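You operate a simulated robot arm through the tools that you are given. There is no shell and no other tool.

You are at the controls of a simulated robot arm. One attempt, no reset.

Task
Press the orange machine zero z button two times. Take the grey chip bin and put it on the shelf of the small table. Fetch the block that says "965" from the top of the white-legged bench and set it on top of the holder on the top of the white-legged bench. Put the yellow brush in the grey bin. Push the blue machine right door shut. Any order will do.
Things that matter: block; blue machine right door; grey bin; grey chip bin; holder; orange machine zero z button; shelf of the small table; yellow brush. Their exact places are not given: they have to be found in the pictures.

The check looks at the end state, three seconds after you hand in, the way a careful person would. Anything else that was tipped, shoved, dropped, spilled or broken makes it a failure.

Robot
A 7-joint arm with a two-finger gripper on a trunk, on a base that drives. Base frame: it is fixed to the floor where the robot stands at the start and does not move with it; the origin is under the middle of the robot, x ahead of it, y to its left, z up. Lengths are in mm, angles in rad, forces in N, time in s.
With the tool pointing down near the work surface it reaches from about 280 to 720 mm from the robot's upright axis, wherever it stands. Its first joint turns from -2.897 to 2.897 rad. Places, roughly: block [-6000, -2500, 750]; blue machine right door [-5800, -5400, 1500]; grey bin (34x17x10 cm) [-6300, -2600, 800]; grey chip bin (26x15x6 cm) [-5200, -3400, 800]; holder [-5750, -3000, 750]; orange machine zero z button [900, 0, 1400]; shelf of the small table [-3800, -6500, 300]; yellow brush (4x3x11 cm) [-6300, -2400, 800]. Payload 2.94 kg.
Tool frame: the origin (TCP) lies between the finger pads and is the grasp point; the fingertips stand 30 mm ahead of it; z points along the fingers, y is the line along which they close. The gripper opens to 138 mm. The gripper's body begins 109 mm behind the TCP.
Orientation is told as [roll, pitch, yaw] about the base's x, y, z axes, in that order, counted from this pose: with the fingers straight down and closing along the base's y, the tool's x points along the base's -x, its y along +y and its z along -z.

Tools
- The arm moves only by the tool play_rows. Its arguments are lists of equal length, an entry for each row: "jaw": the gripper command, from -1 (shut) to 1 (fully open), values between in proportion; "xyz": the shift along the tool's x, y, z in mm, a list of three; "delta_rot": the turn, a rotation vector about the tool's x, y, z in rad, a list of three. In form: {"jaw": [jaw, ...], "xyz": [[x, y, z], ...], "delta_rot": [[rx, ry, rz], ...]}. A call has 1 to 20 rows; each row is the pose to reach, as a shift and turn from the pose commanded when the call began, along the tool's axes at that moment. A row lasts 0.2 s, in which the tool goes at most 50 mm and 0.15 rad; a call with a longer step from one row to the next is refused whole, and so is a gripper value outside its range. A pose out of reach is approached as far as the arm can. The call stops where the force on the tool passes 40 N (or 10 N more than at its start, if that is more) or the arm is blocked; 0.2 s more then pass. Each finger halts on what it meets, pressing with about 21 N; the grip force reading is that of the motor and also rises with nothing between the fingers. The clock runs only during rows and for 0.2 s after the last one: add rows that repeat a pose to give the fingers time. It gives the time, the measured TCP pose, the force on the tool (base axes), the opening and the grip force at its end, in the units of the frame above (readings bear some noise), with the torque about the TCP (base axes, N m) and any sound that the robot's microphone picked up, and new pictures: "views" is both (left out), scene, wrist or none.
- Cameras (640 x 400 px; columns grow to the right, rows downward): "scene" is now at [4.8, 98.6, 1416.5]; the picture's right is [-0.39, -0.92, 0.00], its down [-0.22, 0.09, -0.97] and it looks along [0.89, -0.38, -0.24] (base axes); focal length 252 px, centre (320, 200). "wrist" rides on the gripper at [71, 19, -146] in the tool frame; the picture's right is [-0.26, 0.97, 0.00], its down [-0.85, -0.23, -0.48] and it looks along [-0.46, -0.12, 0.88] (tool axes); focal length 280 px, centre (320, 200).
- raise_lower(by): slides the trunk up (or, below 0, down) by that many mm; the arm and the scene camera ride with it, the base frame stays. It gives what a move gives, with no picture.
- roll_base(legs): drives the robot by 1 to 6 legs, each [ahead, left, turn to the left] in mm, mm and rad, along the robot's own axes; the way and the turn of a leg run together, so that a leg with both is an arc; at most 1500 mm and 3.142 rad a leg. The arm and the cameras ride along, it lands a little off, and it stops where it bumps. It gives what a move gives, and a new picture of the scene camera.
- turn_head(pan, tilt): turns the head with the scene camera to pan (to the left, within 1.501 rad either way) and tilt (down, from -0.506 to 1.204), counted from straight ahead of the robot. It gives what a move gives, and a new picture of the scene camera.
- pixel_to_xyz(camera, pixels): there is no depth. For up to 12 entries [column, row, z] of the newest picture of that camera ("zoom" is the newest enlarged one), the place [x, y] in the base frame at which the ray of that pixel passes the height z, good to about 3 mm. No time passes.
- zoom(camera, box): a new picture of the part [left, top, right, bottom] of that camera's present view, enlarged. No time passes.
- close_job(): hands the job in; it is judged then, once.

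Open the gripper and draw the arm clear of the work before you hand the job in, unless the task says otherwise.

The tools are called after "Request:" as name(argument=value, ...) on one line, values as JSON. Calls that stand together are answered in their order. play_rows: Moves the arm, as the interface text tells. Its arguments: {"type":"object","properties":{"jaw":{"type":"array","items":{"type":"number"}},"xyz":{"type":"array","items":{"type":"array","items":{"type":"number"}}},"delta_rot":{"type":"array","items":{"type":"array","items":{"type":"number"}}},"views":{"type":"string","enum":["both","scene","wrist","none"]}},"required":["jaw","xyz","delta_rot"]} The other tools are called the same way: raise_lower (by) slides the trunk up or down; roll_base (legs) drives the base; turn_head (pan, tilt) turns the head that bears the scene camera; pixel_to_xyz (camera, pixels) gives the place at which the rays of pixels pass given heights; zoom (camera, box) takes an enlarged picture of a part of a camera's view; close_job () hands the job in.

At the start:

```text
time: 0.0
ee_pos: [422.4, -96.1, 1000.0]
tcp_rot: [0.0, -0.001, 0.001]
force: [0.2, 1.1, -0.6]
moment: [0.01, -0.03, -0.02]
gripper_width: 138.1
grasp_force: 0.0
trunk travel left (down, up): [-225.0, 229.0]
robot x, y, heading: [0.6, 0.6, -0.003]
head pan, tilt: [-0.403, 0.243]
```

scene: 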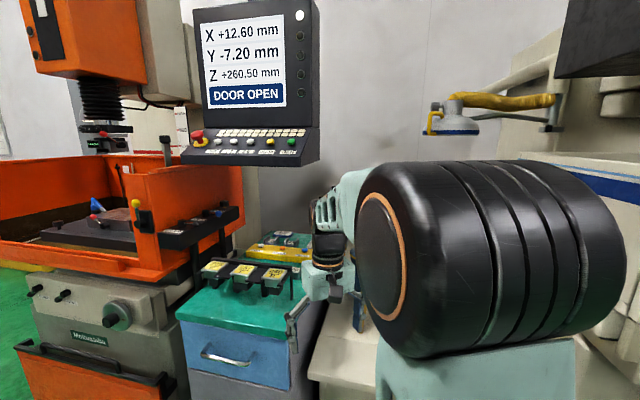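
wrist: 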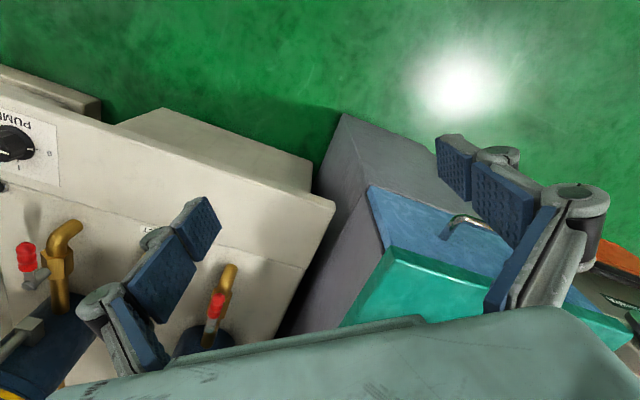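

The panel of the orange machine shows at about (250, 140) with a row of buttons. I zoom in on the panel to read the button labels.

Request:
zoom(camera="scene", box=[180, 80, 330, 174])

Request:
zoom(camera="scene", box=[190, 0, 320, 81])

```text
4.26 times, centred on (255, 127) of scene
```

zoom: 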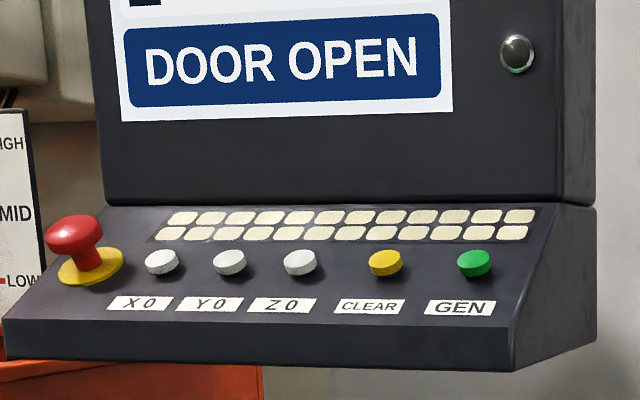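

```text
4.92 times, centred on (255, 40) of scene
```

zoom: 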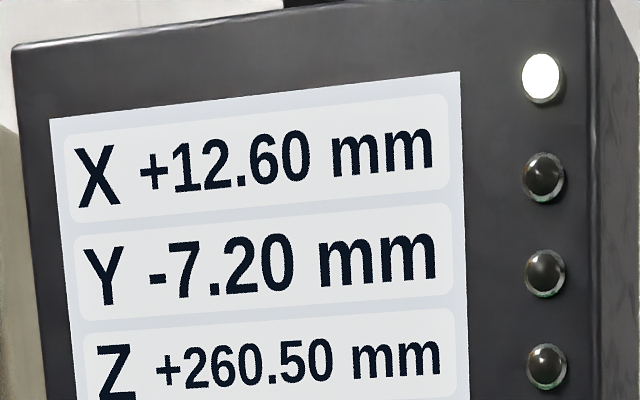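

The zoom shows the white "Z 0" button at zoom (300, 262), about scene (250, 141). I raise the trunk to get parallax for its depth and to bring the arm to panel height.

Request:
raise_lower(by=200)

Request:
turn_head(pan=-0.1, tilt=0.3)

```text
time: 2.2
ee_pos: [421.6, -96.3, 1199.6]
tcp_rot: [0.0, -0.001, 0.0]
force: [-1.0, 0.6, 0.0]
moment: [-0.02, -0.03, 0.01]
gripper_width: 138.0
grasp_force: 0.0
trunk travel left (down, up): [-425.0, 29.0]
robot x, y, heading: [-2.3, 1.1, -0.0]
head pan, tilt: [-0.403, 0.243]
```

```text
time: 3.0
ee_pos: [420.5, -96.1, 1200.9]
tcp_rot: [0.0, -0.001, 0.0]
force: [-0.1, 0.4, -0.5]
moment: [0.01, -0.03, 0.01]
gripper_width: 138.1
grasp_force: 0.1
trunk travel left (down, up): [-425.0, 29.0]
robot x, y, heading: [0.6, -2.4, 0.0]
head pan, tilt: [-0.099, 0.3]
```

scene: 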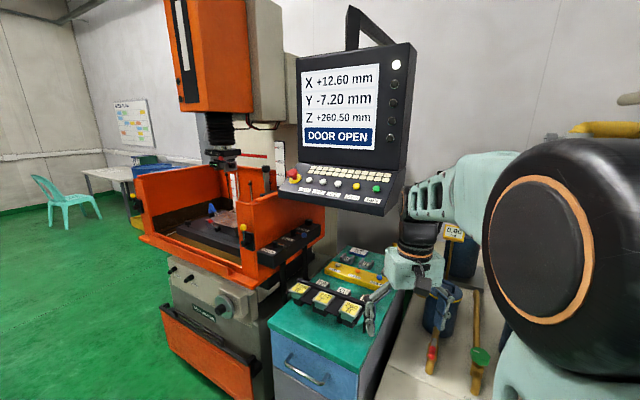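

Now the console is seen from higher, around (340, 185). I zoom to find the Z 0 button exactly.

Request:
zoom(camera="scene", box=[270, 150, 420, 244])

```text
4.26 times, centred on (345, 197) of scene
```

zoom: 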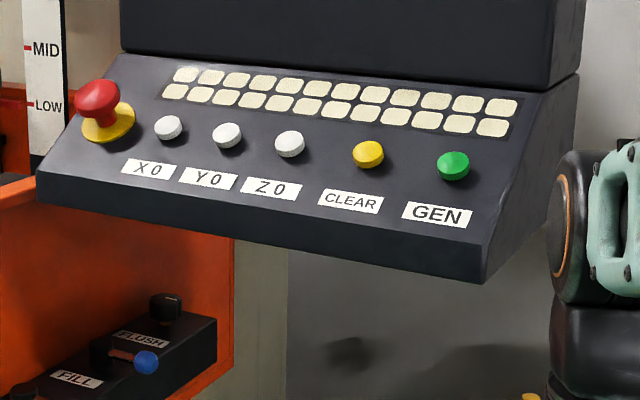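

The Z 0 button is at zoom (290, 143). I query its ray at several heights, along with other points of the panel.

Request:
pixel_to_xyz(camera="zoom", pixels=[[290, 143, 1420], [290, 143, 1400], [290, 143, 1380], [453, 165, 1400], [168, 128, 1400], [484, 283, 1370], [40, 200, 1370], [484, 250, 1370], [578, 76, 1450], [125, 55, 1450]])

```text
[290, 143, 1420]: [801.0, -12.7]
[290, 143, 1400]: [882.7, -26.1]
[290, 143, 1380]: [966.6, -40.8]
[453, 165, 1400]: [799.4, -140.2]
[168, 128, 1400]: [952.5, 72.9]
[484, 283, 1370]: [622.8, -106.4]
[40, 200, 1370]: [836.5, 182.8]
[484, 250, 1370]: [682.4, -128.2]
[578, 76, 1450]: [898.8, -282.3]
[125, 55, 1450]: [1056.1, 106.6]
```

I need a second view with the same method to fix depth and panel slope, so I lower the trunk 150 mm and look again.

Request:
raise_lower(by=-150)

Request:
zoom(camera="scene", box=[270, 100, 420, 194])

```text
time: 4.7
ee_pos: [421.4, -97.0, 1049.2]
tcp_rot: [0.0, 0.0, 0.001]
force: [0.2, 0.3, 0.3]
moment: [0.01, -0.01, -0.03]
gripper_width: 137.9
grasp_force: 0.0
trunk travel left (down, up): [-275.0, 179.0]
robot x, y, heading: [-1.9, -1.9, -0.002]
head pan, tilt: [-0.099, 0.3]
```

```text
4.26 times, centred on (345, 147) of scene
```

zoom: 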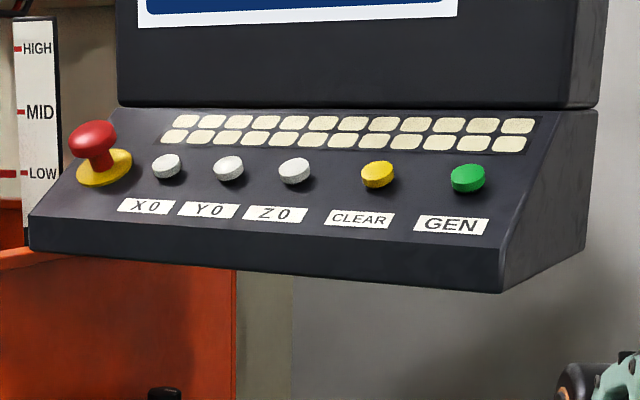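

The Z 0 button is now at zoom (294, 171), GEN at (468, 178), X0 at (166, 166). I query the rays for triangulation.

Request:
pixel_to_xyz(camera="zoom", pixels=[[294, 171, 1420], [294, 171, 1400], [294, 171, 1380], [468, 178, 1400], [468, 178, 1380], [166, 166, 1400], [166, 166, 1380], [500, 293, 1350], [500, 293, 1370], [500, 247, 1370], [597, 108, 1440], [118, 105, 1440]])

```text
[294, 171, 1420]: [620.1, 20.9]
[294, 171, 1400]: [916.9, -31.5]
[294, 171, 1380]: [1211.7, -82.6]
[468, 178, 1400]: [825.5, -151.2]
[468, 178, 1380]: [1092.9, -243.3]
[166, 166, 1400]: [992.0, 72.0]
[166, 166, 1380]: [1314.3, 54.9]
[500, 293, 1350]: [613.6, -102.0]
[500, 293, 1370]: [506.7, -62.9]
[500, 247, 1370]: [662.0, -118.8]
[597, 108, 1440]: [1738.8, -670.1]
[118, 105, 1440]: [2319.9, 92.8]
```

Triangulation puts the Z 0 button top at about (870, -24, 1403) with the panel facing (-0.82, 0.57) and sloping up. I look down to see how much floor is free in front of the base before rolling closer.

Request:
turn_head(pan=0.3, tilt=0.9)

```text
time: 5.7
ee_pos: [421.4, -96.0, 1050.0]
tcp_rot: [-0.001, 0.0, 0.001]
force: [0.0, -1.1, 0.1]
moment: [0.01, -0.02, 0.03]
gripper_width: 137.8
grasp_force: 0.1
trunk travel left (down, up): [-275.0, 179.0]
robot x, y, heading: [0.5, -0.4, 0.002]
head pan, tilt: [0.3, 0.901]
```

scene: 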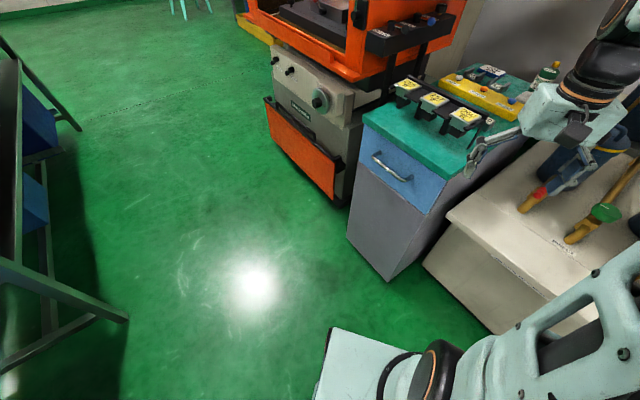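

The cabinet corner meets the floor at (387, 281), the orange machine at (335, 203), the beige machine at (425, 262). I get the floor positions.

Request:
pixel_to_xyz(camera="scene", pixels=[[387, 281, 0], [347, 236, 0], [338, 206, 0], [268, 135, 0], [425, 263, 0], [498, 333, 0], [330, 328, 300], [330, 328, 700], [362, 118, 850], [470, 178, 850], [125, 320, 0], [445, 218, 600]])

```text
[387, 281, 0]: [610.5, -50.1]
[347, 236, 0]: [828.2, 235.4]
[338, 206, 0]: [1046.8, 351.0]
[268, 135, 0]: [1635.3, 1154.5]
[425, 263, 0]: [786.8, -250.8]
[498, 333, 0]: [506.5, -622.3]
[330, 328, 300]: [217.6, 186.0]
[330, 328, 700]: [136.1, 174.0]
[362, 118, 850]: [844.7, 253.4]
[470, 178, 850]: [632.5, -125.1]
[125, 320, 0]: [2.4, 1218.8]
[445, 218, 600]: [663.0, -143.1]
```

The cabinet's front runs from (610, -50) to (828, 235), leaving room for the base. I drive to about (354, 335) facing the panel squarely (heading -0.607).

Request:
roll_base(legs=[[0, 335, 0], [0, 0, -0.607], [291, 202, 0]])

Request:
turn_head(pan=0.2, tilt=0.3)

```text
time: 13.0
ee_pos: [650.0, 23.8, 1049.9]
tcp_rot: [-0.001, 0.0, -0.602]
force: [-0.1, 0.6, -0.3]
moment: [0.0, 0.01, 0.02]
gripper_width: 138.0
grasp_force: 0.1
trunk travel left (down, up): [-275.0, 179.0]
robot x, y, heading: [359.0, 341.9, -0.603]
head pan, tilt: [0.3, 0.901]
```

scene: 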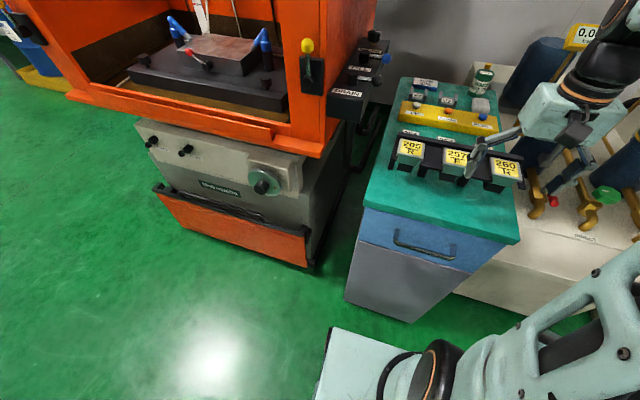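

```text
time: 14.0
ee_pos: [650.3, 24.0, 1049.9]
tcp_rot: [0.0, 0.0, -0.603]
force: [-0.6, 0.6, 0.5]
moment: [-0.05, 0.0, 0.01]
gripper_width: 138.0
grasp_force: 0.0
trunk travel left (down, up): [-275.0, 179.0]
robot x, y, heading: [358.6, 343.3, -0.601]
head pan, tilt: [0.201, 0.3]
```

scene: 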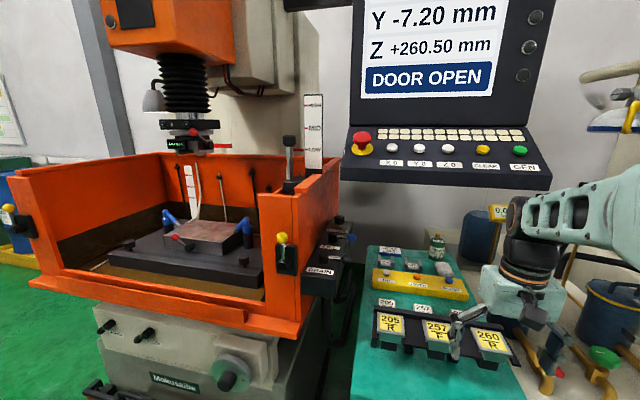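

The base stands at (359, 342), heading -0.60, square to the panel, with the Z 0 button at (450, 149). I raise the trunk so the arm can reach over the console.

Request:
raise_lower(by=170)

Request:
turn_head(pan=0.0, tilt=0.4)

Request:
zoom(camera="scene", box=[200, 100, 440, 250])

```text
time: 15.9
ee_pos: [649.3, 22.6, 1220.1]
tcp_rot: [0.0, 0.0, -0.601]
force: [0.2, 1.2, 0.3]
moment: [-0.03, -0.01, -0.01]
gripper_width: 138.0
grasp_force: 0.1
trunk travel left (down, up): [-445.0, 9.0]
robot x, y, heading: [357.4, 339.9, -0.602]
head pan, tilt: [0.201, 0.3]
```

```text
time: 16.6
ee_pos: [650.0, 25.1, 1219.3]
tcp_rot: [0.0, 0.0, -0.602]
force: [-0.5, -0.2, -0.2]
moment: [-0.02, 0.02, 0.02]
gripper_width: 138.0
grasp_force: 0.1
trunk travel left (down, up): [-445.0, 9.0]
robot x, y, heading: [355.8, 343.2, -0.602]
head pan, tilt: [0.0, 0.4]
```

scene: 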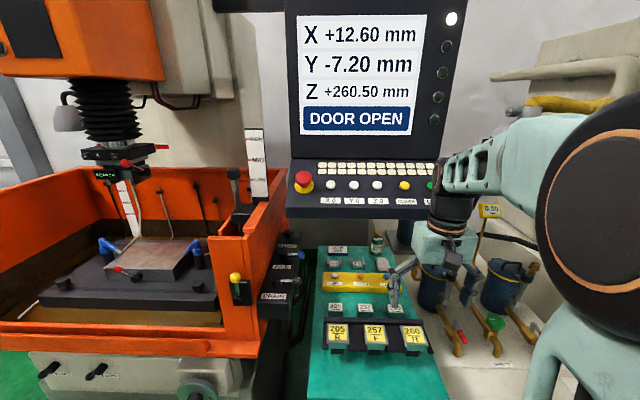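

```text
2.67 times, centred on (320, 175) of scene
```

zoom: 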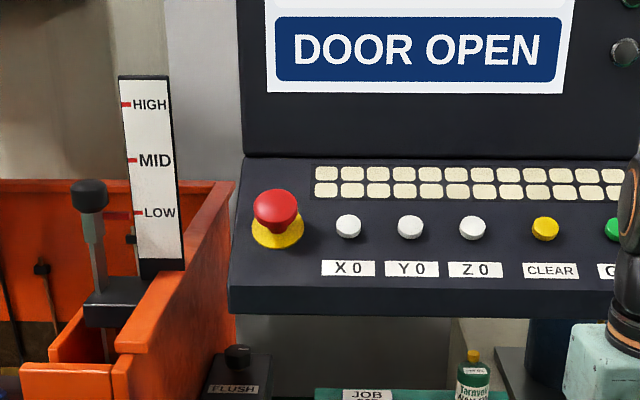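

Facing squarely now, the Z 0 button is at zoom (473, 227). I check its ray at 1403 and nearby heights, plus the edge lines of the console to get the slope.

Request:
pixel_to_xyz(camera="zoom", pixels=[[473, 227, 1403], [473, 227, 1395], [475, 269, 1385], [475, 288, 1365], [475, 317, 1330], [440, 158, 1440], [440, 168, 1430], [545, 227, 1403], [410, 227, 1403]])

```text
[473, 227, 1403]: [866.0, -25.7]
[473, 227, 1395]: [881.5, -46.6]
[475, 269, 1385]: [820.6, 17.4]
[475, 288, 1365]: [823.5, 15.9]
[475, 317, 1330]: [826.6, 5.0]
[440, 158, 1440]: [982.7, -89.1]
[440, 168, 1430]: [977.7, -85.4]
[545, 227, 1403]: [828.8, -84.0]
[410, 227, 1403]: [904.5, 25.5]
```

The readings agree: button top about (868, -25, 1403), console face sloping about 0.6 rad. I close the gripper, tilt it forward 0.6 rad and bring it to a point some 50 mm off the button along its normal.

Request:
play_rows(jaw=[-1, -1, -1, -1, -1, -1, -1, -1, -1, -1, -1], xyz=[[0, 12, -41], [0, 24, -82], [0, 36, -123], [0, 48, -164], [0, 60, -205], [0, 72, -250], [-30, 83, -250], [-60, 83, -250], [-90, 83, -250], [-115, 83, -250], [-115, 83, -250]], delta_rot=[[0, -0.1, 0], [0, -0.2, 0], [0, -0.3, 0], [0, -0.4, 0], [0, -0.5, 0], [0, -0.6, 0], [0, -0.6, 0], [0, -0.6, 0], [0, -0.6, 0], [0, -0.6, 0], [0, -0.6, 0]])

```text
time: 17.9
ee_pos: [703.9, 52.6, 1345.6]
tcp_rot: [0.02, -0.311, -0.616]
force: [-0.2, -0.5, 0.0]
moment: [0.03, 0.05, 0.01]
gripper_width: 0.0
grasp_force: 20.9
trunk travel left (down, up): [-445.0, 9.0]
robot x, y, heading: [356.4, 337.7, -0.602]
head pan, tilt: [0.0, 0.4]
stopped in row 6: the arm was blocked; the commanded pose is now the measured one
```

scene: 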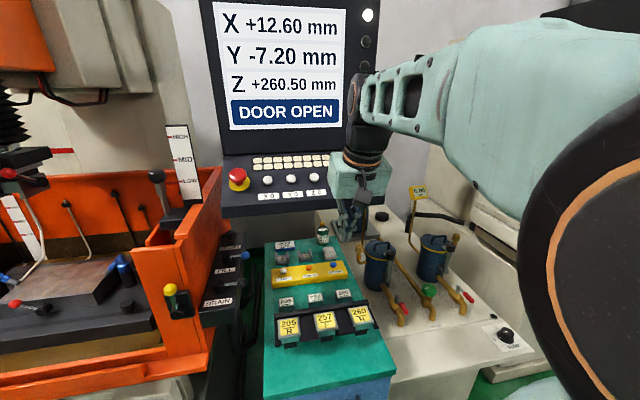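
wrist: 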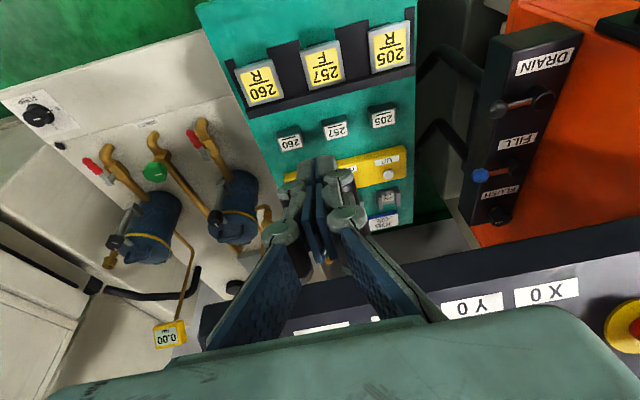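

The arm was blocked with no force on the tool at (704, 53, 1346). I look toward the elbow on the right to see whether something touches it.

Request:
turn_head(pan=-0.9, tilt=0.3)

```text
time: 19.1
ee_pos: [702.3, 55.0, 1350.8]
tcp_rot: [0.018, -0.325, -0.611]
force: [-0.3, -0.2, -0.3]
moment: [0.01, 0.0, -0.01]
gripper_width: 0.0
grasp_force: 21.1
trunk travel left (down, up): [-445.0, 9.0]
robot x, y, heading: [359.6, 344.3, -0.606]
head pan, tilt: [-0.901, 0.3]
```

scene: 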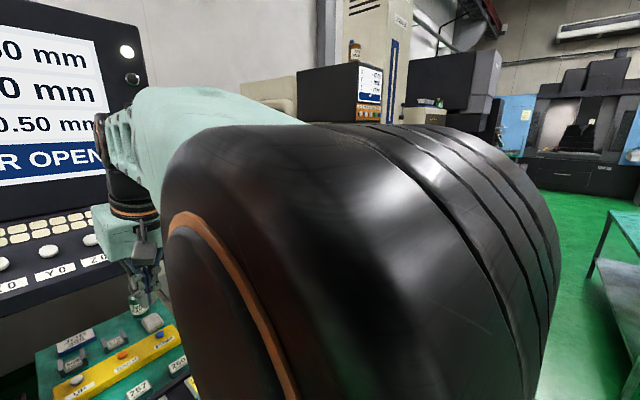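

The elbow is folded right next to the head, so the arm is too bunched up here. I roll the base back 120 mm so the arm can work more stretched out.

Request:
roll_base(legs=[[-120, 0, 0]])

Request:
turn_head(pan=0.0, tilt=0.35)

```text
time: 20.3
ee_pos: [604.0, 123.6, 1350.4]
tcp_rot: [0.021, -0.327, -0.613]
force: [-0.9, 0.6, 0.3]
moment: [0.02, -0.02, -0.01]
gripper_width: 0.0
grasp_force: 20.8
trunk travel left (down, up): [-445.0, 9.0]
robot x, y, heading: [259.0, 410.2, -0.608]
head pan, tilt: [-0.901, 0.3]
```

scene: 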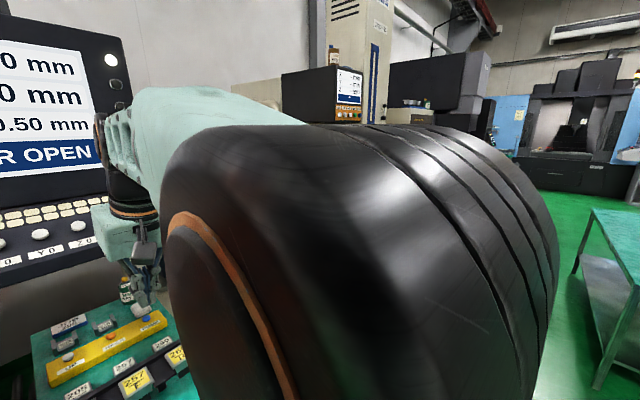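

```text
time: 21.5
ee_pos: [604.4, 121.5, 1345.6]
tcp_rot: [0.022, -0.315, -0.614]
force: [1.0, 0.5, -0.3]
moment: [0.0, -0.02, 0.01]
gripper_width: 0.0
grasp_force: 21.2
trunk travel left (down, up): [-445.0, 9.0]
robot x, y, heading: [260.8, 409.3, -0.601]
head pan, tilt: [0.0, 0.351]
```

scene: 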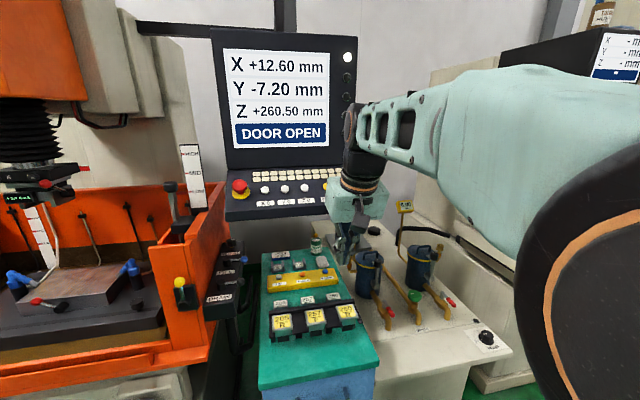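

Base is now at (260, 409). I move the tool 100 mm ahead first, then up to about 1469 while finishing the tilt to 0.6 rad, staying short of the console front.

Request:
play_rows(jaw=[-1, -1, -1, -1, -1, -1, -1, -1, -1], xyz=[[-31, 0, 10], [-63, 0, 20], [-95, 0, 31], [-105, 7, 2], [-114, 14, -27], [-124, 21, -57], [-133, 29, -86], [-133, 29, -86], [-133, 29, -86]], delta_rot=[[0, 0, 0], [0, 0, 0], [0, 0, 0], [0, -0.07, 0], [0, -0.14, 0], [0, -0.21, 0], [0, -0.285, 0], [0, -0.285, 0], [0, -0.285, 0]])

```text
time: 23.5
ee_pos: [699.7, 87.5, 1473.5]
tcp_rot: [0.022, -0.611, -0.62]
force: [0.2, -0.3, 0.1]
moment: [-0.02, -0.05, 0.02]
gripper_width: 0.0
grasp_force: 20.7
trunk travel left (down, up): [-445.0, 9.0]
robot x, y, heading: [261.3, 409.1, -0.603]
head pan, tilt: [0.0, 0.351]
```

scene: 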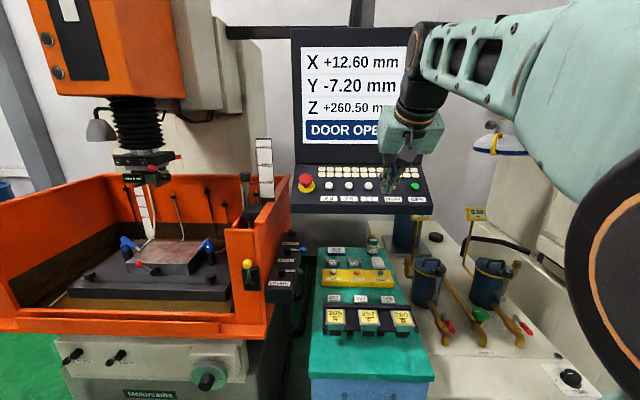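
wrist: 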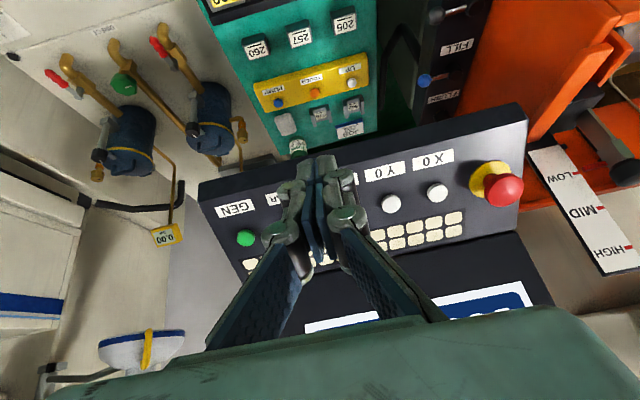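

The tool is tilted 0.61 and clear above the console. I advance to about 50 mm off the Z 0 button along its normal and check the pictures.

Request:
play_rows(jaw=[-1, -1, -1, -1, -1, -1], xyz=[[-31, 1, 23], [-62, 3, 47], [-93, 5, 70], [-125, 6, 94], [-125, 6, 94], [-125, 6, 94]], delta_rot=[[0, 0, 0], [0, 0, 0], [0, 0, 0], [0, 0, 0], [0, 0, 0], [0, 0, 0]])

Request:
zoom(camera="scene", box=[280, 110, 440, 210])

```text
time: 24.9
ee_pos: [832.4, 5.0, 1466.7]
tcp_rot: [0.023, -0.609, -0.621]
force: [0.0, -0.1, 0.6]
moment: [-0.02, 0.01, 0.0]
gripper_width: 0.0
grasp_force: 21.0
trunk travel left (down, up): [-445.0, 9.0]
robot x, y, heading: [258.2, 412.1, -0.61]
head pan, tilt: [0.0, 0.351]
```

scene: 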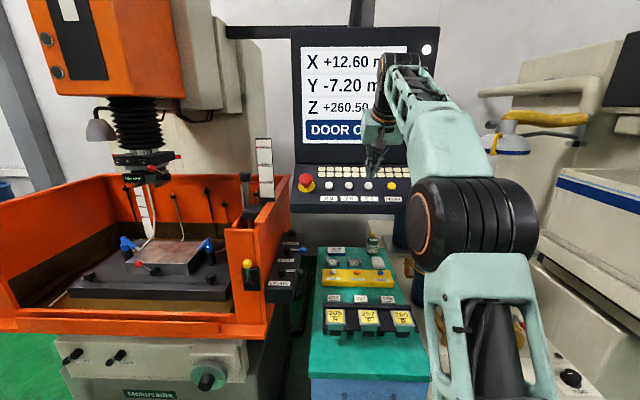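
wrist: 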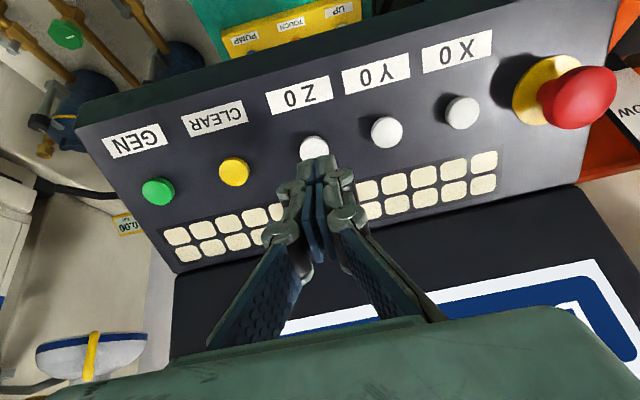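

```text
4.00 times, centred on (360, 160) of scene
```

zoom: 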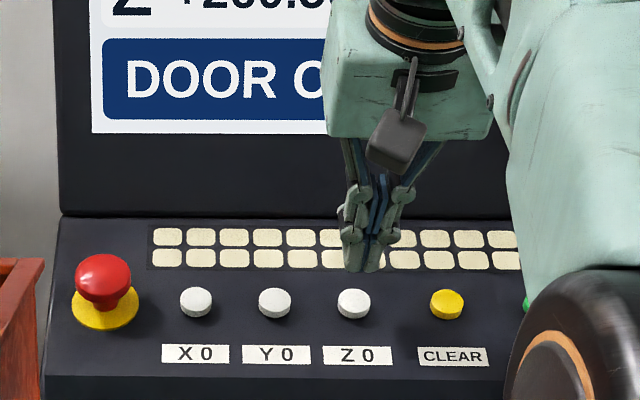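

The wrist view shows the Z 0 button at (314, 148), about 5 mm to the tool's -y and 50 mm ahead of the tips. I shift 4 mm and approach to just short of contact.

Request:
play_rows(jaw=[-1, -1, -1, -1, -1], xyz=[[0, -4, 10], [0, -4, 20], [0, -4, 30], [0, -4, 38], [0, -4, 38]], delta_rot=[[0, 0, 0], [0, 0, 0], [0, 0, 0], [0, 0, 0], [0, 0, 0]])

Request:
zoom(camera="wrist", box=[240, 100, 400, 200])

Request:
zoom(camera="scene", box=[320, 150, 400, 200])

```text
time: 26.1
ee_pos: [849.0, -11.0, 1436.8]
tcp_rot: [0.022, -0.609, -0.619]
force: [-0.1, -0.7, -0.1]
moment: [0.04, -0.01, -0.01]
gripper_width: 0.1
grasp_force: 21.5
trunk travel left (down, up): [-445.0, 9.0]
robot x, y, heading: [257.3, 412.2, -0.605]
head pan, tilt: [0.0, 0.351]
```

scene: 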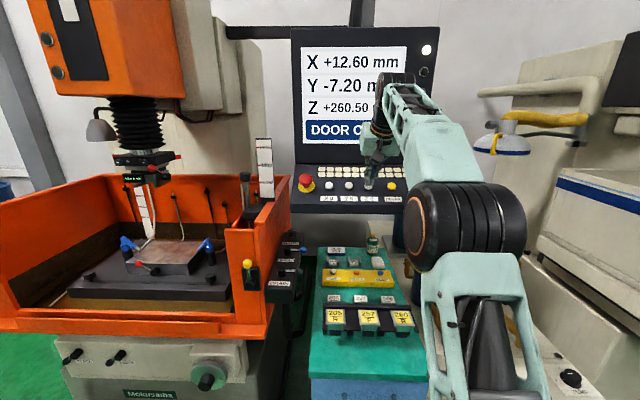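
wrist: 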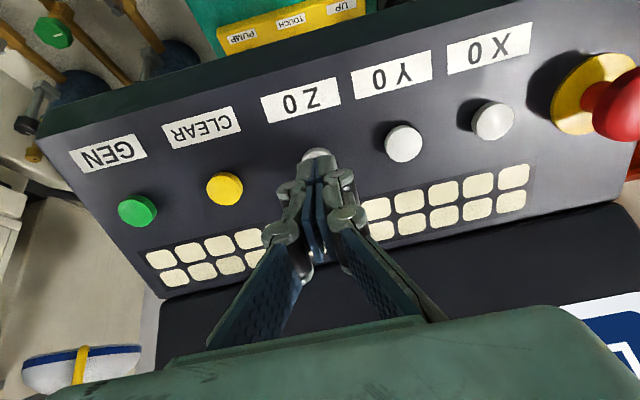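

```text
4.00 times, centred on (320, 150) of wrist
```

zoom: 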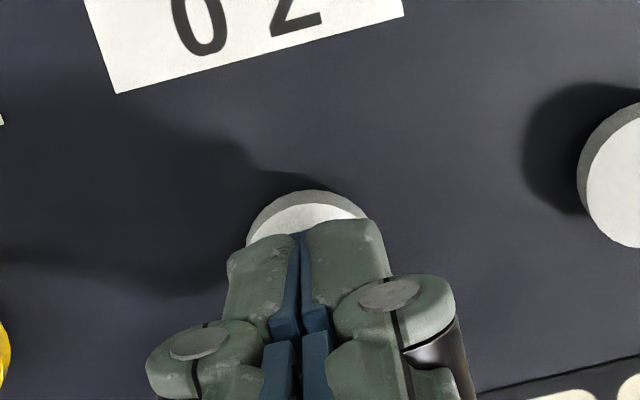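

```text
8.00 times, centred on (360, 175) of scene
```

zoom: 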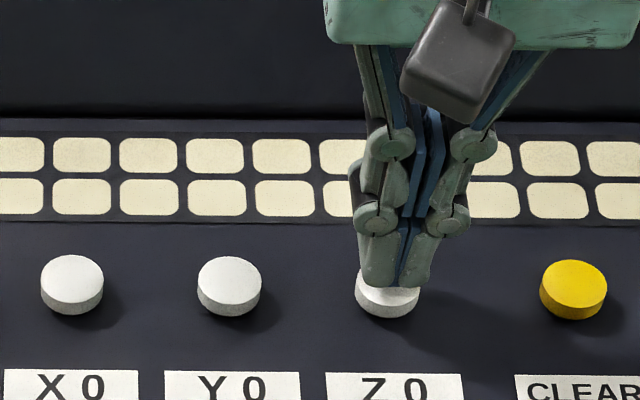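

The tips sit right over the Z 0 button, about 10 mm from contact. I press in slowly and watch force and sound.

Request:
play_rows(jaw=[-1, -1, -1, -1, -1, -1], xyz=[[0, -1, 4], [0, -1, 8], [0, -1, 10], [0, -1, 12], [0, -1, 14], [0, -1, 16]], delta_rot=[[0, 0, 0], [0, 0, 0], [0, 0, 0], [0, 0, 0], [0, 0, 0], [0, 0, 0]])

```text
time: 27.5
ee_pos: [854.6, -18.0, 1426.4]
tcp_rot: [0.023, -0.612, -0.619]
force: [-2.4, 0.2, 2.6]
moment: [-0.01, 0.05, 0.03]
gripper_width: 6.1
grasp_force: 28.5
trunk travel left (down, up): [-445.0, 9.0]
robot x, y, heading: [259.4, 408.2, -0.604]
head pan, tilt: [0.0, 0.351]
heard: click
```

scene: 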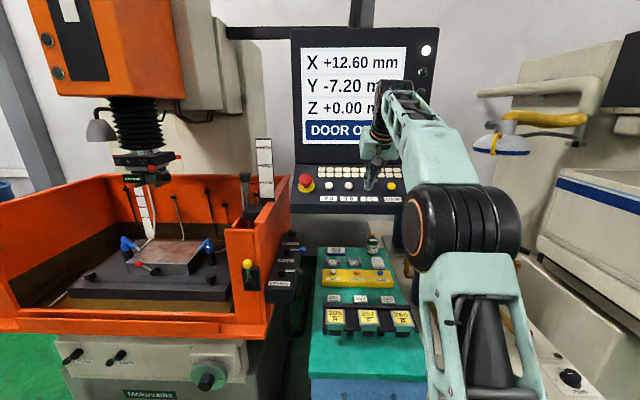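
wrist: 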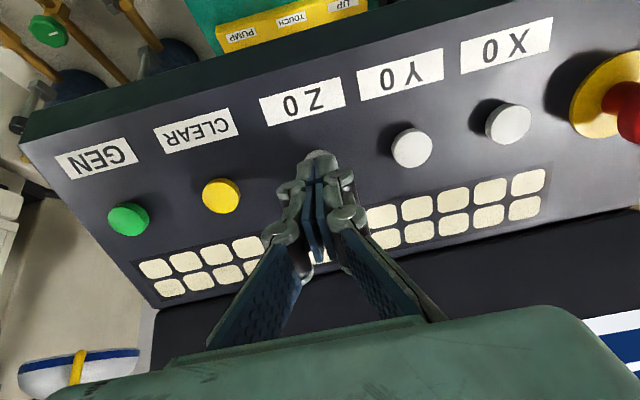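

A click sounded and Z now reads +0.00: one press done. I back off 25 mm so the button comes fully up.

Request:
play_rows(jaw=[-1, -1, -1, -1], xyz=[[0, 0, -10], [0, 0, -20], [0, 0, -26], [0, 0, -26]], delta_rot=[[0, 0, 0], [0, 0, 0], [0, 0, 0], [0, 0, 0]])

Request:
zoom(camera="scene", box=[280, 30, 440, 205])

```text
time: 28.5
ee_pos: [842.4, -7.6, 1445.9]
tcp_rot: [0.024, -0.61, -0.619]
force: [-0.3, -0.1, 0.7]
moment: [0.03, -0.02, -0.01]
gripper_width: 0.1
grasp_force: 28.5
trunk travel left (down, up): [-445.0, 9.0]
robot x, y, heading: [258.1, 411.1, -0.607]
head pan, tilt: [0.0, 0.351]
```

scene: 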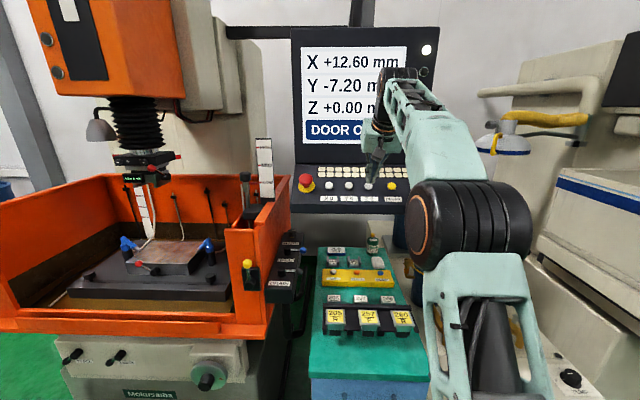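
wrist: 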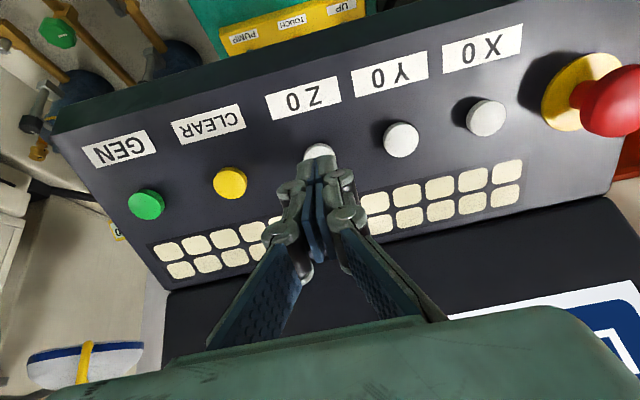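

```text
2.29 times, centred on (360, 118) of scene
```

zoom: 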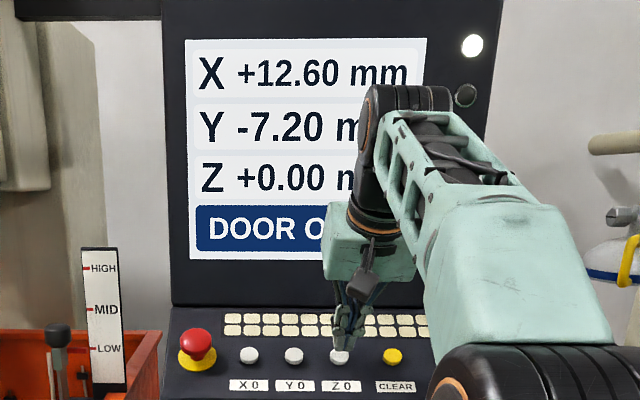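

The button is visible again at wrist (319, 152), fully up and aligned. I press it a second time by the same stroke.

Request:
play_rows(jaw=[-1, -1, -1, -1, -1, -1, -1], xyz=[[0, 0, 8], [0, 0, 14], [0, 0, 18], [0, 0, 21], [0, 0, 23], [0, 0, 25], [0, 0, 26]], delta_rot=[[0, 0, 0], [0, 0, 0], [0, 0, 0], [0, 0, 0], [0, 0, 0], [0, 0, 0], [0, 0, 0]])

```text
time: 30.1
ee_pos: [854.4, -16.6, 1426.3]
tcp_rot: [0.022, -0.613, -0.62]
force: [-2.2, 0.5, 4.7]
moment: [-0.05, -0.01, 0.02]
gripper_width: 6.0
grasp_force: 28.2
trunk travel left (down, up): [-445.0, 9.0]
robot x, y, heading: [259.6, 412.6, -0.606]
head pan, tilt: [0.0, 0.351]
heard: click
```

scene: 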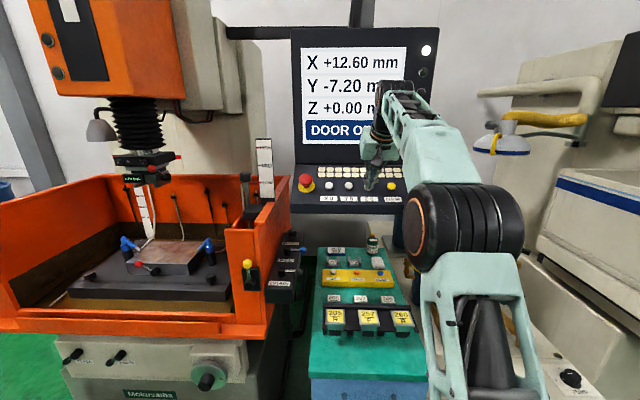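
wrist: 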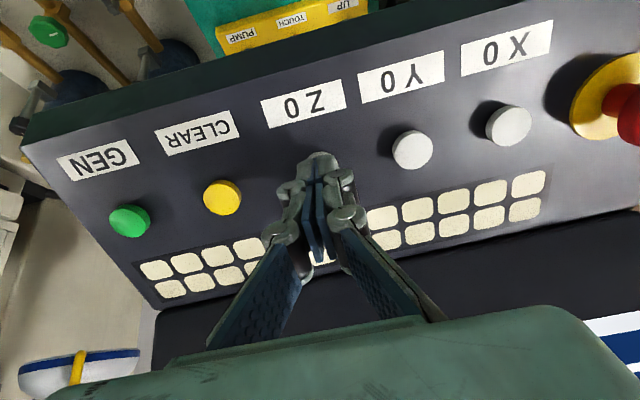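

Second click heard; the button has been pressed twice. I back out along the tool axis and then away from the console.

Request:
play_rows(jaw=[-1, -1, -1, -1, -1, -1, -1, -1], xyz=[[0, 0, -15], [0, 0, -35], [0, 0, -60], [31, 0, -85], [62, 0, -108], [93, 0, -131], [125, 0, -154], [125, 0, -154]], delta_rot=[[0, 0, 0], [0, 0, 0], [0, 0, 0], [0, 0, 0], [0, 0, 0], [0, 0, 0], [0, 0, 0], [0, 0, 0]])

Request:
zoom(camera="scene", box=[280, 30, 440, 205])

```text
time: 31.9
ee_pos: [697.7, 92.8, 1482.2]
tcp_rot: [0.023, -0.608, -0.621]
force: [-0.2, -0.9, -0.4]
moment: [0.05, 0.01, 0.03]
gripper_width: 0.0
grasp_force: 28.5
trunk travel left (down, up): [-445.0, 9.0]
robot x, y, heading: [257.8, 409.3, -0.605]
head pan, tilt: [0.0, 0.351]
```

scene: 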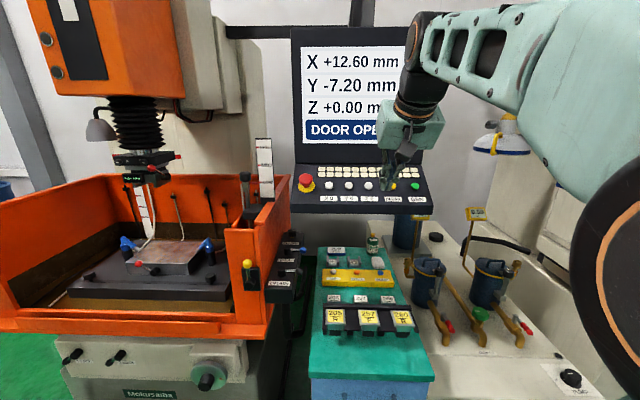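
wrist: 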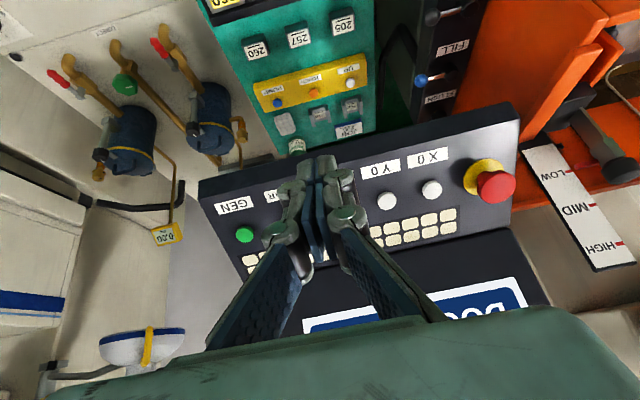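

```text
2.29 times, centred on (360, 118) of scene
```

zoom: 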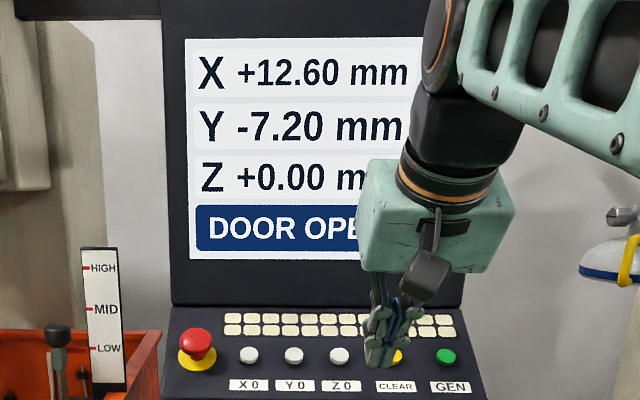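

Z 0 has been pressed twice and the tool is clear. I roll the base back 200 mm before lowering the arm to its travel pose.

Request:
roll_base(legs=[[-200, 0, 0]])

Request:
play_rows(jaw=[-1, -1, -1, -1, -1, -1, -1, -1, -1, -1, -1], xyz=[[19, -10, 32], [38, -20, 65], [57, -30, 97], [76, -40, 130], [95, -50, 162], [114, -60, 195], [133, -70, 220], [170, -78, 220], [210, -86, 190], [240, -86, 160], [240, -86, 160]], delta_rot=[[0, 0.09, 0], [0, 0.18, 0], [0, 0.27, 0], [0, 0.36, 0], [0, 0.45, 0], [0, 0.54, 0], [0, 0.6, 0], [0, 0.608, 0], [0, 0.608, 0], [0, 0.608, 0], [0, 0.608, 0]], views="none")

```text
time: 33.5
ee_pos: [536.2, 206.9, 1481.7]
tcp_rot: [0.023, -0.611, -0.615]
force: [-0.1, -0.3, -0.3]
moment: [-0.03, -0.05, -0.02]
gripper_width: 0.2
grasp_force: 28.8
trunk travel left (down, up): [-445.0, 9.0]
robot x, y, heading: [97.7, 525.4, -0.596]
head pan, tilt: [0.0, 0.351]
```

scene: 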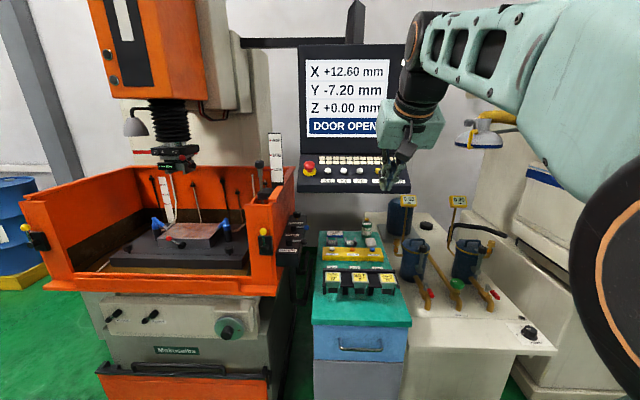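

```text
refused: row 9 steps farther than a row can; nothing moved
```

The call was refused for one long step. I redo it with even steps: down 262 mm while untilting, then 120 mm back.

Request:
play_rows(jaw=[-1, -1, -1, -1, -1, -1, -1, -1, -1, -1, -1], xyz=[[25, -10, 35], [50, -20, 71], [75, -30, 107], [100, -40, 143], [125, -50, 179], [150, -60, 214], [174, -67, 197], [198, -74, 180], [222, -80, 163], [248, -86, 146], [248, -86, 146]], delta_rot=[[0, 0.1, 0], [0, 0.2, 0], [0, 0.3, 0], [0, 0.4, 0], [0, 0.5, 0], [0, 0.6, 0], [0, 0.608, 0], [0, 0.608, 0], [0, 0.608, 0], [0, 0.608, 0], [0, 0.608, 0]], views="none")

Request:
raise_lower(by=-220)

Request:
turn_head(pan=-1.4, tilt=0.25)

```text
time: 35.9
ee_pos: [393.6, 205.3, 1217.3]
tcp_rot: [0.019, -0.001, -0.601]
force: [0.3, -0.1, -0.2]
moment: [0.02, -0.01, 0.0]
gripper_width: 0.0
grasp_force: 28.6
trunk travel left (down, up): [-445.0, 9.0]
robot x, y, heading: [98.2, 522.0, -0.596]
head pan, tilt: [0.0, 0.351]
```

```text
time: 38.2
ee_pos: [393.0, 206.5, 997.6]
tcp_rot: [0.019, 0.0, -0.605]
force: [0.2, -0.2, 0.2]
moment: [-0.03, -0.04, 0.03]
gripper_width: 0.1
grasp_force: 28.7
trunk travel left (down, up): [-225.0, 229.0]
robot x, y, heading: [100.5, 520.7, -0.6]
head pan, tilt: [0.0, 0.351]
```

```text
time: 39.8
ee_pos: [394.1, 206.1, 997.7]
tcp_rot: [0.019, -0.002, -0.602]
force: [-0.5, -0.4, 0.9]
moment: [-0.01, -0.01, 0.0]
gripper_width: 0.1
grasp_force: 28.9
trunk travel left (down, up): [-225.0, 229.0]
robot x, y, heading: [92.3, 520.2, -0.603]
head pan, tilt: [-1.4, 0.25]
```

scene: 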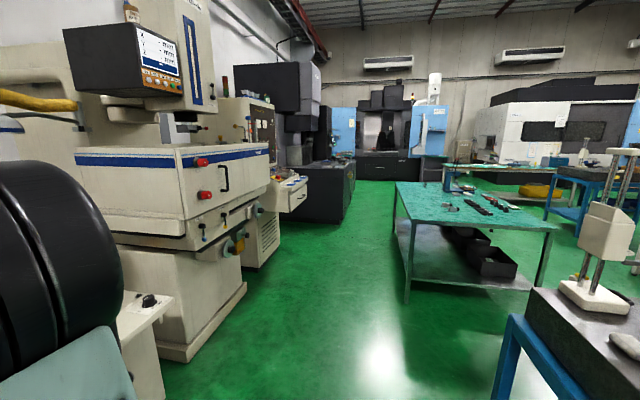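

The room beyond is visible: a green-topped table in the middle, a granite bench at lower right, blue machine far back. I get rough floor positions of the obstacles for route planning.

Request:
pixel_to_xyz(camera="scene", pixels=[[407, 303, 0], [397, 222, 0], [545, 258, 0], [498, 398, 0], [530, 290, 850], [245, 288, 0], [188, 360, 0], [350, 208, 0], [414, 182, 0], [556, 228, 850], [397, 183, 850], [436, 190, 0]])

Request:
turn_head(pan=-1.4, tilt=0.9)

```text
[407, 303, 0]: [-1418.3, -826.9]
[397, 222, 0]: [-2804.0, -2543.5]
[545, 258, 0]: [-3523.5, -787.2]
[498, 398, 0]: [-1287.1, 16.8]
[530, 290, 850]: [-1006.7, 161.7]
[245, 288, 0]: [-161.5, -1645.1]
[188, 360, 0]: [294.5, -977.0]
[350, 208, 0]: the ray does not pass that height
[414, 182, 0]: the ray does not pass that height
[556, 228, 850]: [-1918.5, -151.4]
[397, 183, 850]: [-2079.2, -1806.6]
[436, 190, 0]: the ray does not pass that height
```

```text
time: 40.8
ee_pos: [391.6, 207.1, 997.6]
tcp_rot: [0.019, -0.001, -0.604]
force: [-0.5, 0.6, -0.6]
moment: [-0.04, -0.02, 0.01]
gripper_width: 0.0
grasp_force: 28.5
trunk travel left (down, up): [-225.0, 229.0]
robot x, y, heading: [95.8, 520.3, -0.599]
head pan, tilt: [-1.4, 0.901]
```

scene: 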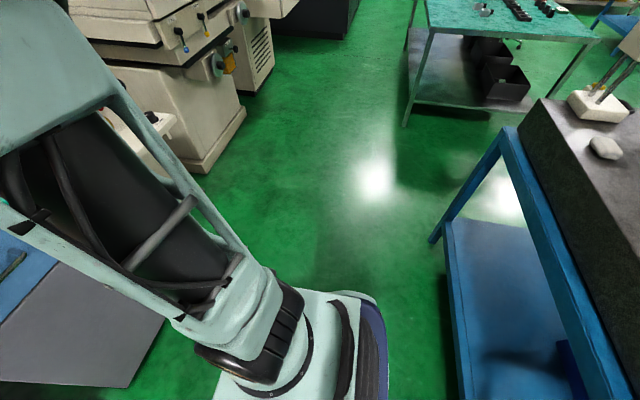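

The granite bench on blue legs is close behind-right of the robot. I query its floor footprint and the green table's.

Request:
pixel_to_xyz(camera="scene", pixels=[[432, 242, 0], [465, 398, 0], [404, 126, 0], [547, 97, 0], [405, 50, 0], [205, 173, 0], [245, 108, 0], [522, 100, 850], [510, 130, 700], [580, 400, 700], [380, 395, 100]])

```text
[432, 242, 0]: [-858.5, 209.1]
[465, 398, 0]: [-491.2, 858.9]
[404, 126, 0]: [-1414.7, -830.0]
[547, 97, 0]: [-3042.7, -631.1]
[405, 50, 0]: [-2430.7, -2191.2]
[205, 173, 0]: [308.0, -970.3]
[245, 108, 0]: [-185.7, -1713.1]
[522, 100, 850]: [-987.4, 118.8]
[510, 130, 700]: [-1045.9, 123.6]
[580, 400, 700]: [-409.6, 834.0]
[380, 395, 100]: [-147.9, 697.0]
```

The gap between the beige machine (-160, -1645) and the green table (-1415, -830) is the way through. I turn right in place to face it and look farther right from there.

Request:
roll_base(legs=[[0, 0, -1.4]])

Request:
turn_head(pan=-0.5, tilt=0.2)

```text
time: 44.6
ee_pos: [-163.8, 175.3, 998.8]
tcp_rot: [0.02, -0.001, -2.003]
force: [-0.5, 0.4, 0.5]
moment: [-0.02, 0.01, 0.0]
gripper_width: 0.3
grasp_force: 28.6
trunk travel left (down, up): [-225.0, 229.0]
robot x, y, heading: [98.8, 521.6, -2.0]
head pan, tilt: [-1.4, 0.901]
```

scene: 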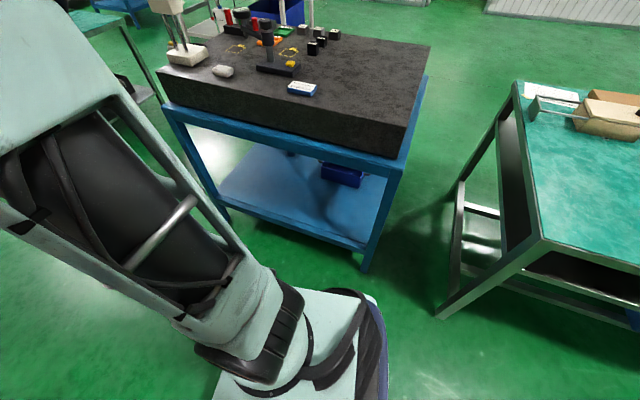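

```text
time: 45.8
ee_pos: [-163.4, 175.4, 997.4]
tcp_rot: [0.019, 0.0, -2.002]
force: [-0.8, -0.2, 0.0]
moment: [0.0, -0.02, 0.02]
gripper_width: 0.0
grasp_force: 28.5
trunk travel left (down, up): [-225.0, 229.0]
robot x, y, heading: [96.3, 521.6, -2.001]
head pan, tilt: [-0.499, 0.201]
```

scene: 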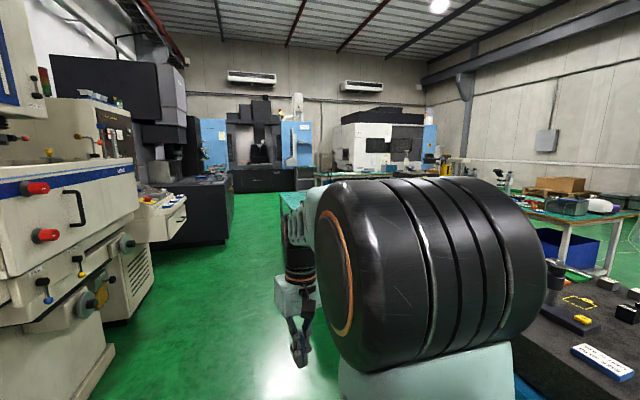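

The view is partly hidden by the elbow, but the corridor ahead is open. I align with the room's aisle (heading -2.18), then drive ahead in stages keeping between the beige machine and the green table.

Request:
roll_base(legs=[[0, 0, -0.178], [1500, 200, 0]])

Request:
turn_head(pan=0.0, tilt=0.25)

```text
refused: leg 2 is longer than a leg can be; nothing moved
```

```text
time: 46.8
ee_pos: [-164.5, 175.0, 997.8]
tcp_rot: [0.019, 0.0, -2.001]
force: [-0.1, 0.3, 0.4]
moment: [0.0, 0.02, -0.02]
gripper_width: 0.2
grasp_force: 28.2
trunk travel left (down, up): [-225.0, 229.0]
robot x, y, heading: [95.4, 518.1, -1.998]
head pan, tilt: [0.0, 0.25]
```

scene: 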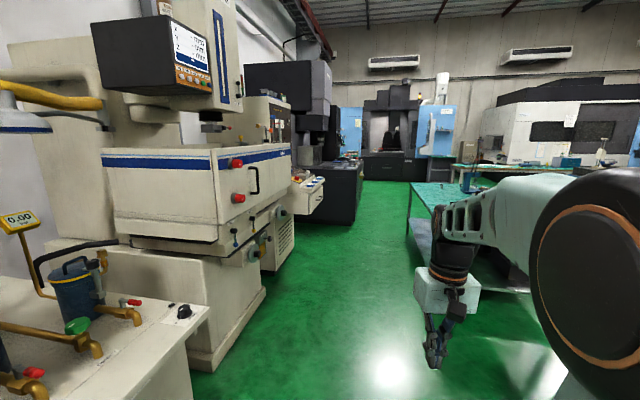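

The leg was just over the limit; the aisle ahead is clear up to about column 380 in the picture. I repeat with 1400 mm ahead.

Request:
roll_base(legs=[[0, 0, -0.178], [1400, 200, 0]])

Request:
turn_head(pan=-0.2, tilt=0.45)

```text
time: 54.5
ee_pos: [-889.6, -1016.7, 998.1]
tcp_rot: [0.019, -0.001, -2.209]
force: [-0.4, 0.0, -0.6]
moment: [0.04, 0.01, 0.01]
gripper_width: 0.0
grasp_force: 28.2
trunk travel left (down, up): [-225.0, 229.0]
robot x, y, heading: [-560.8, -728.4, -2.206]
head pan, tilt: [0.0, 0.25]
```

scene: 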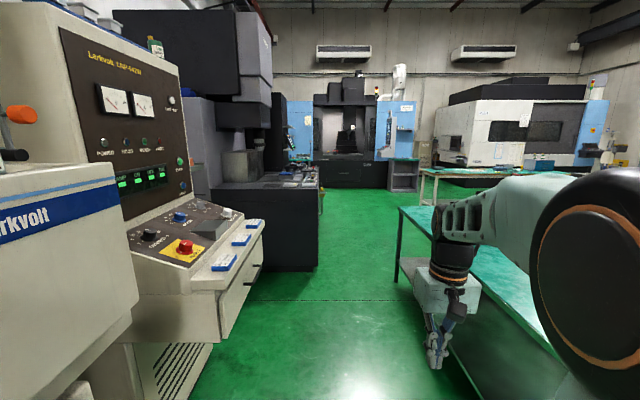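

```text
time: 55.2
ee_pos: [-888.7, -1016.8, 998.6]
tcp_rot: [0.02, -0.001, -2.209]
force: [0.5, -0.3, -0.5]
moment: [0.0, 0.0, 0.0]
gripper_width: 0.0
grasp_force: 28.3
trunk travel left (down, up): [-225.0, 229.0]
robot x, y, heading: [-563.3, -731.1, -2.206]
head pan, tilt: [-0.201, 0.45]
```

scene: 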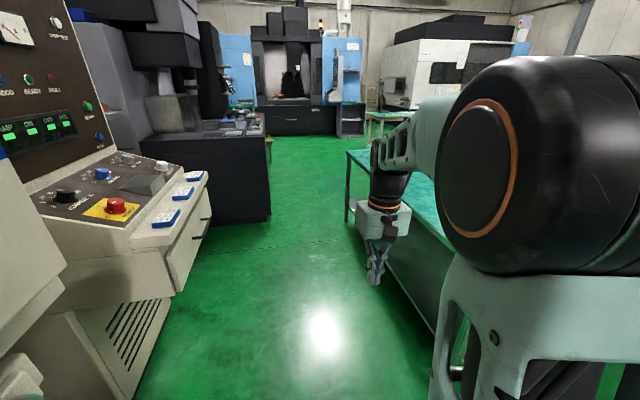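

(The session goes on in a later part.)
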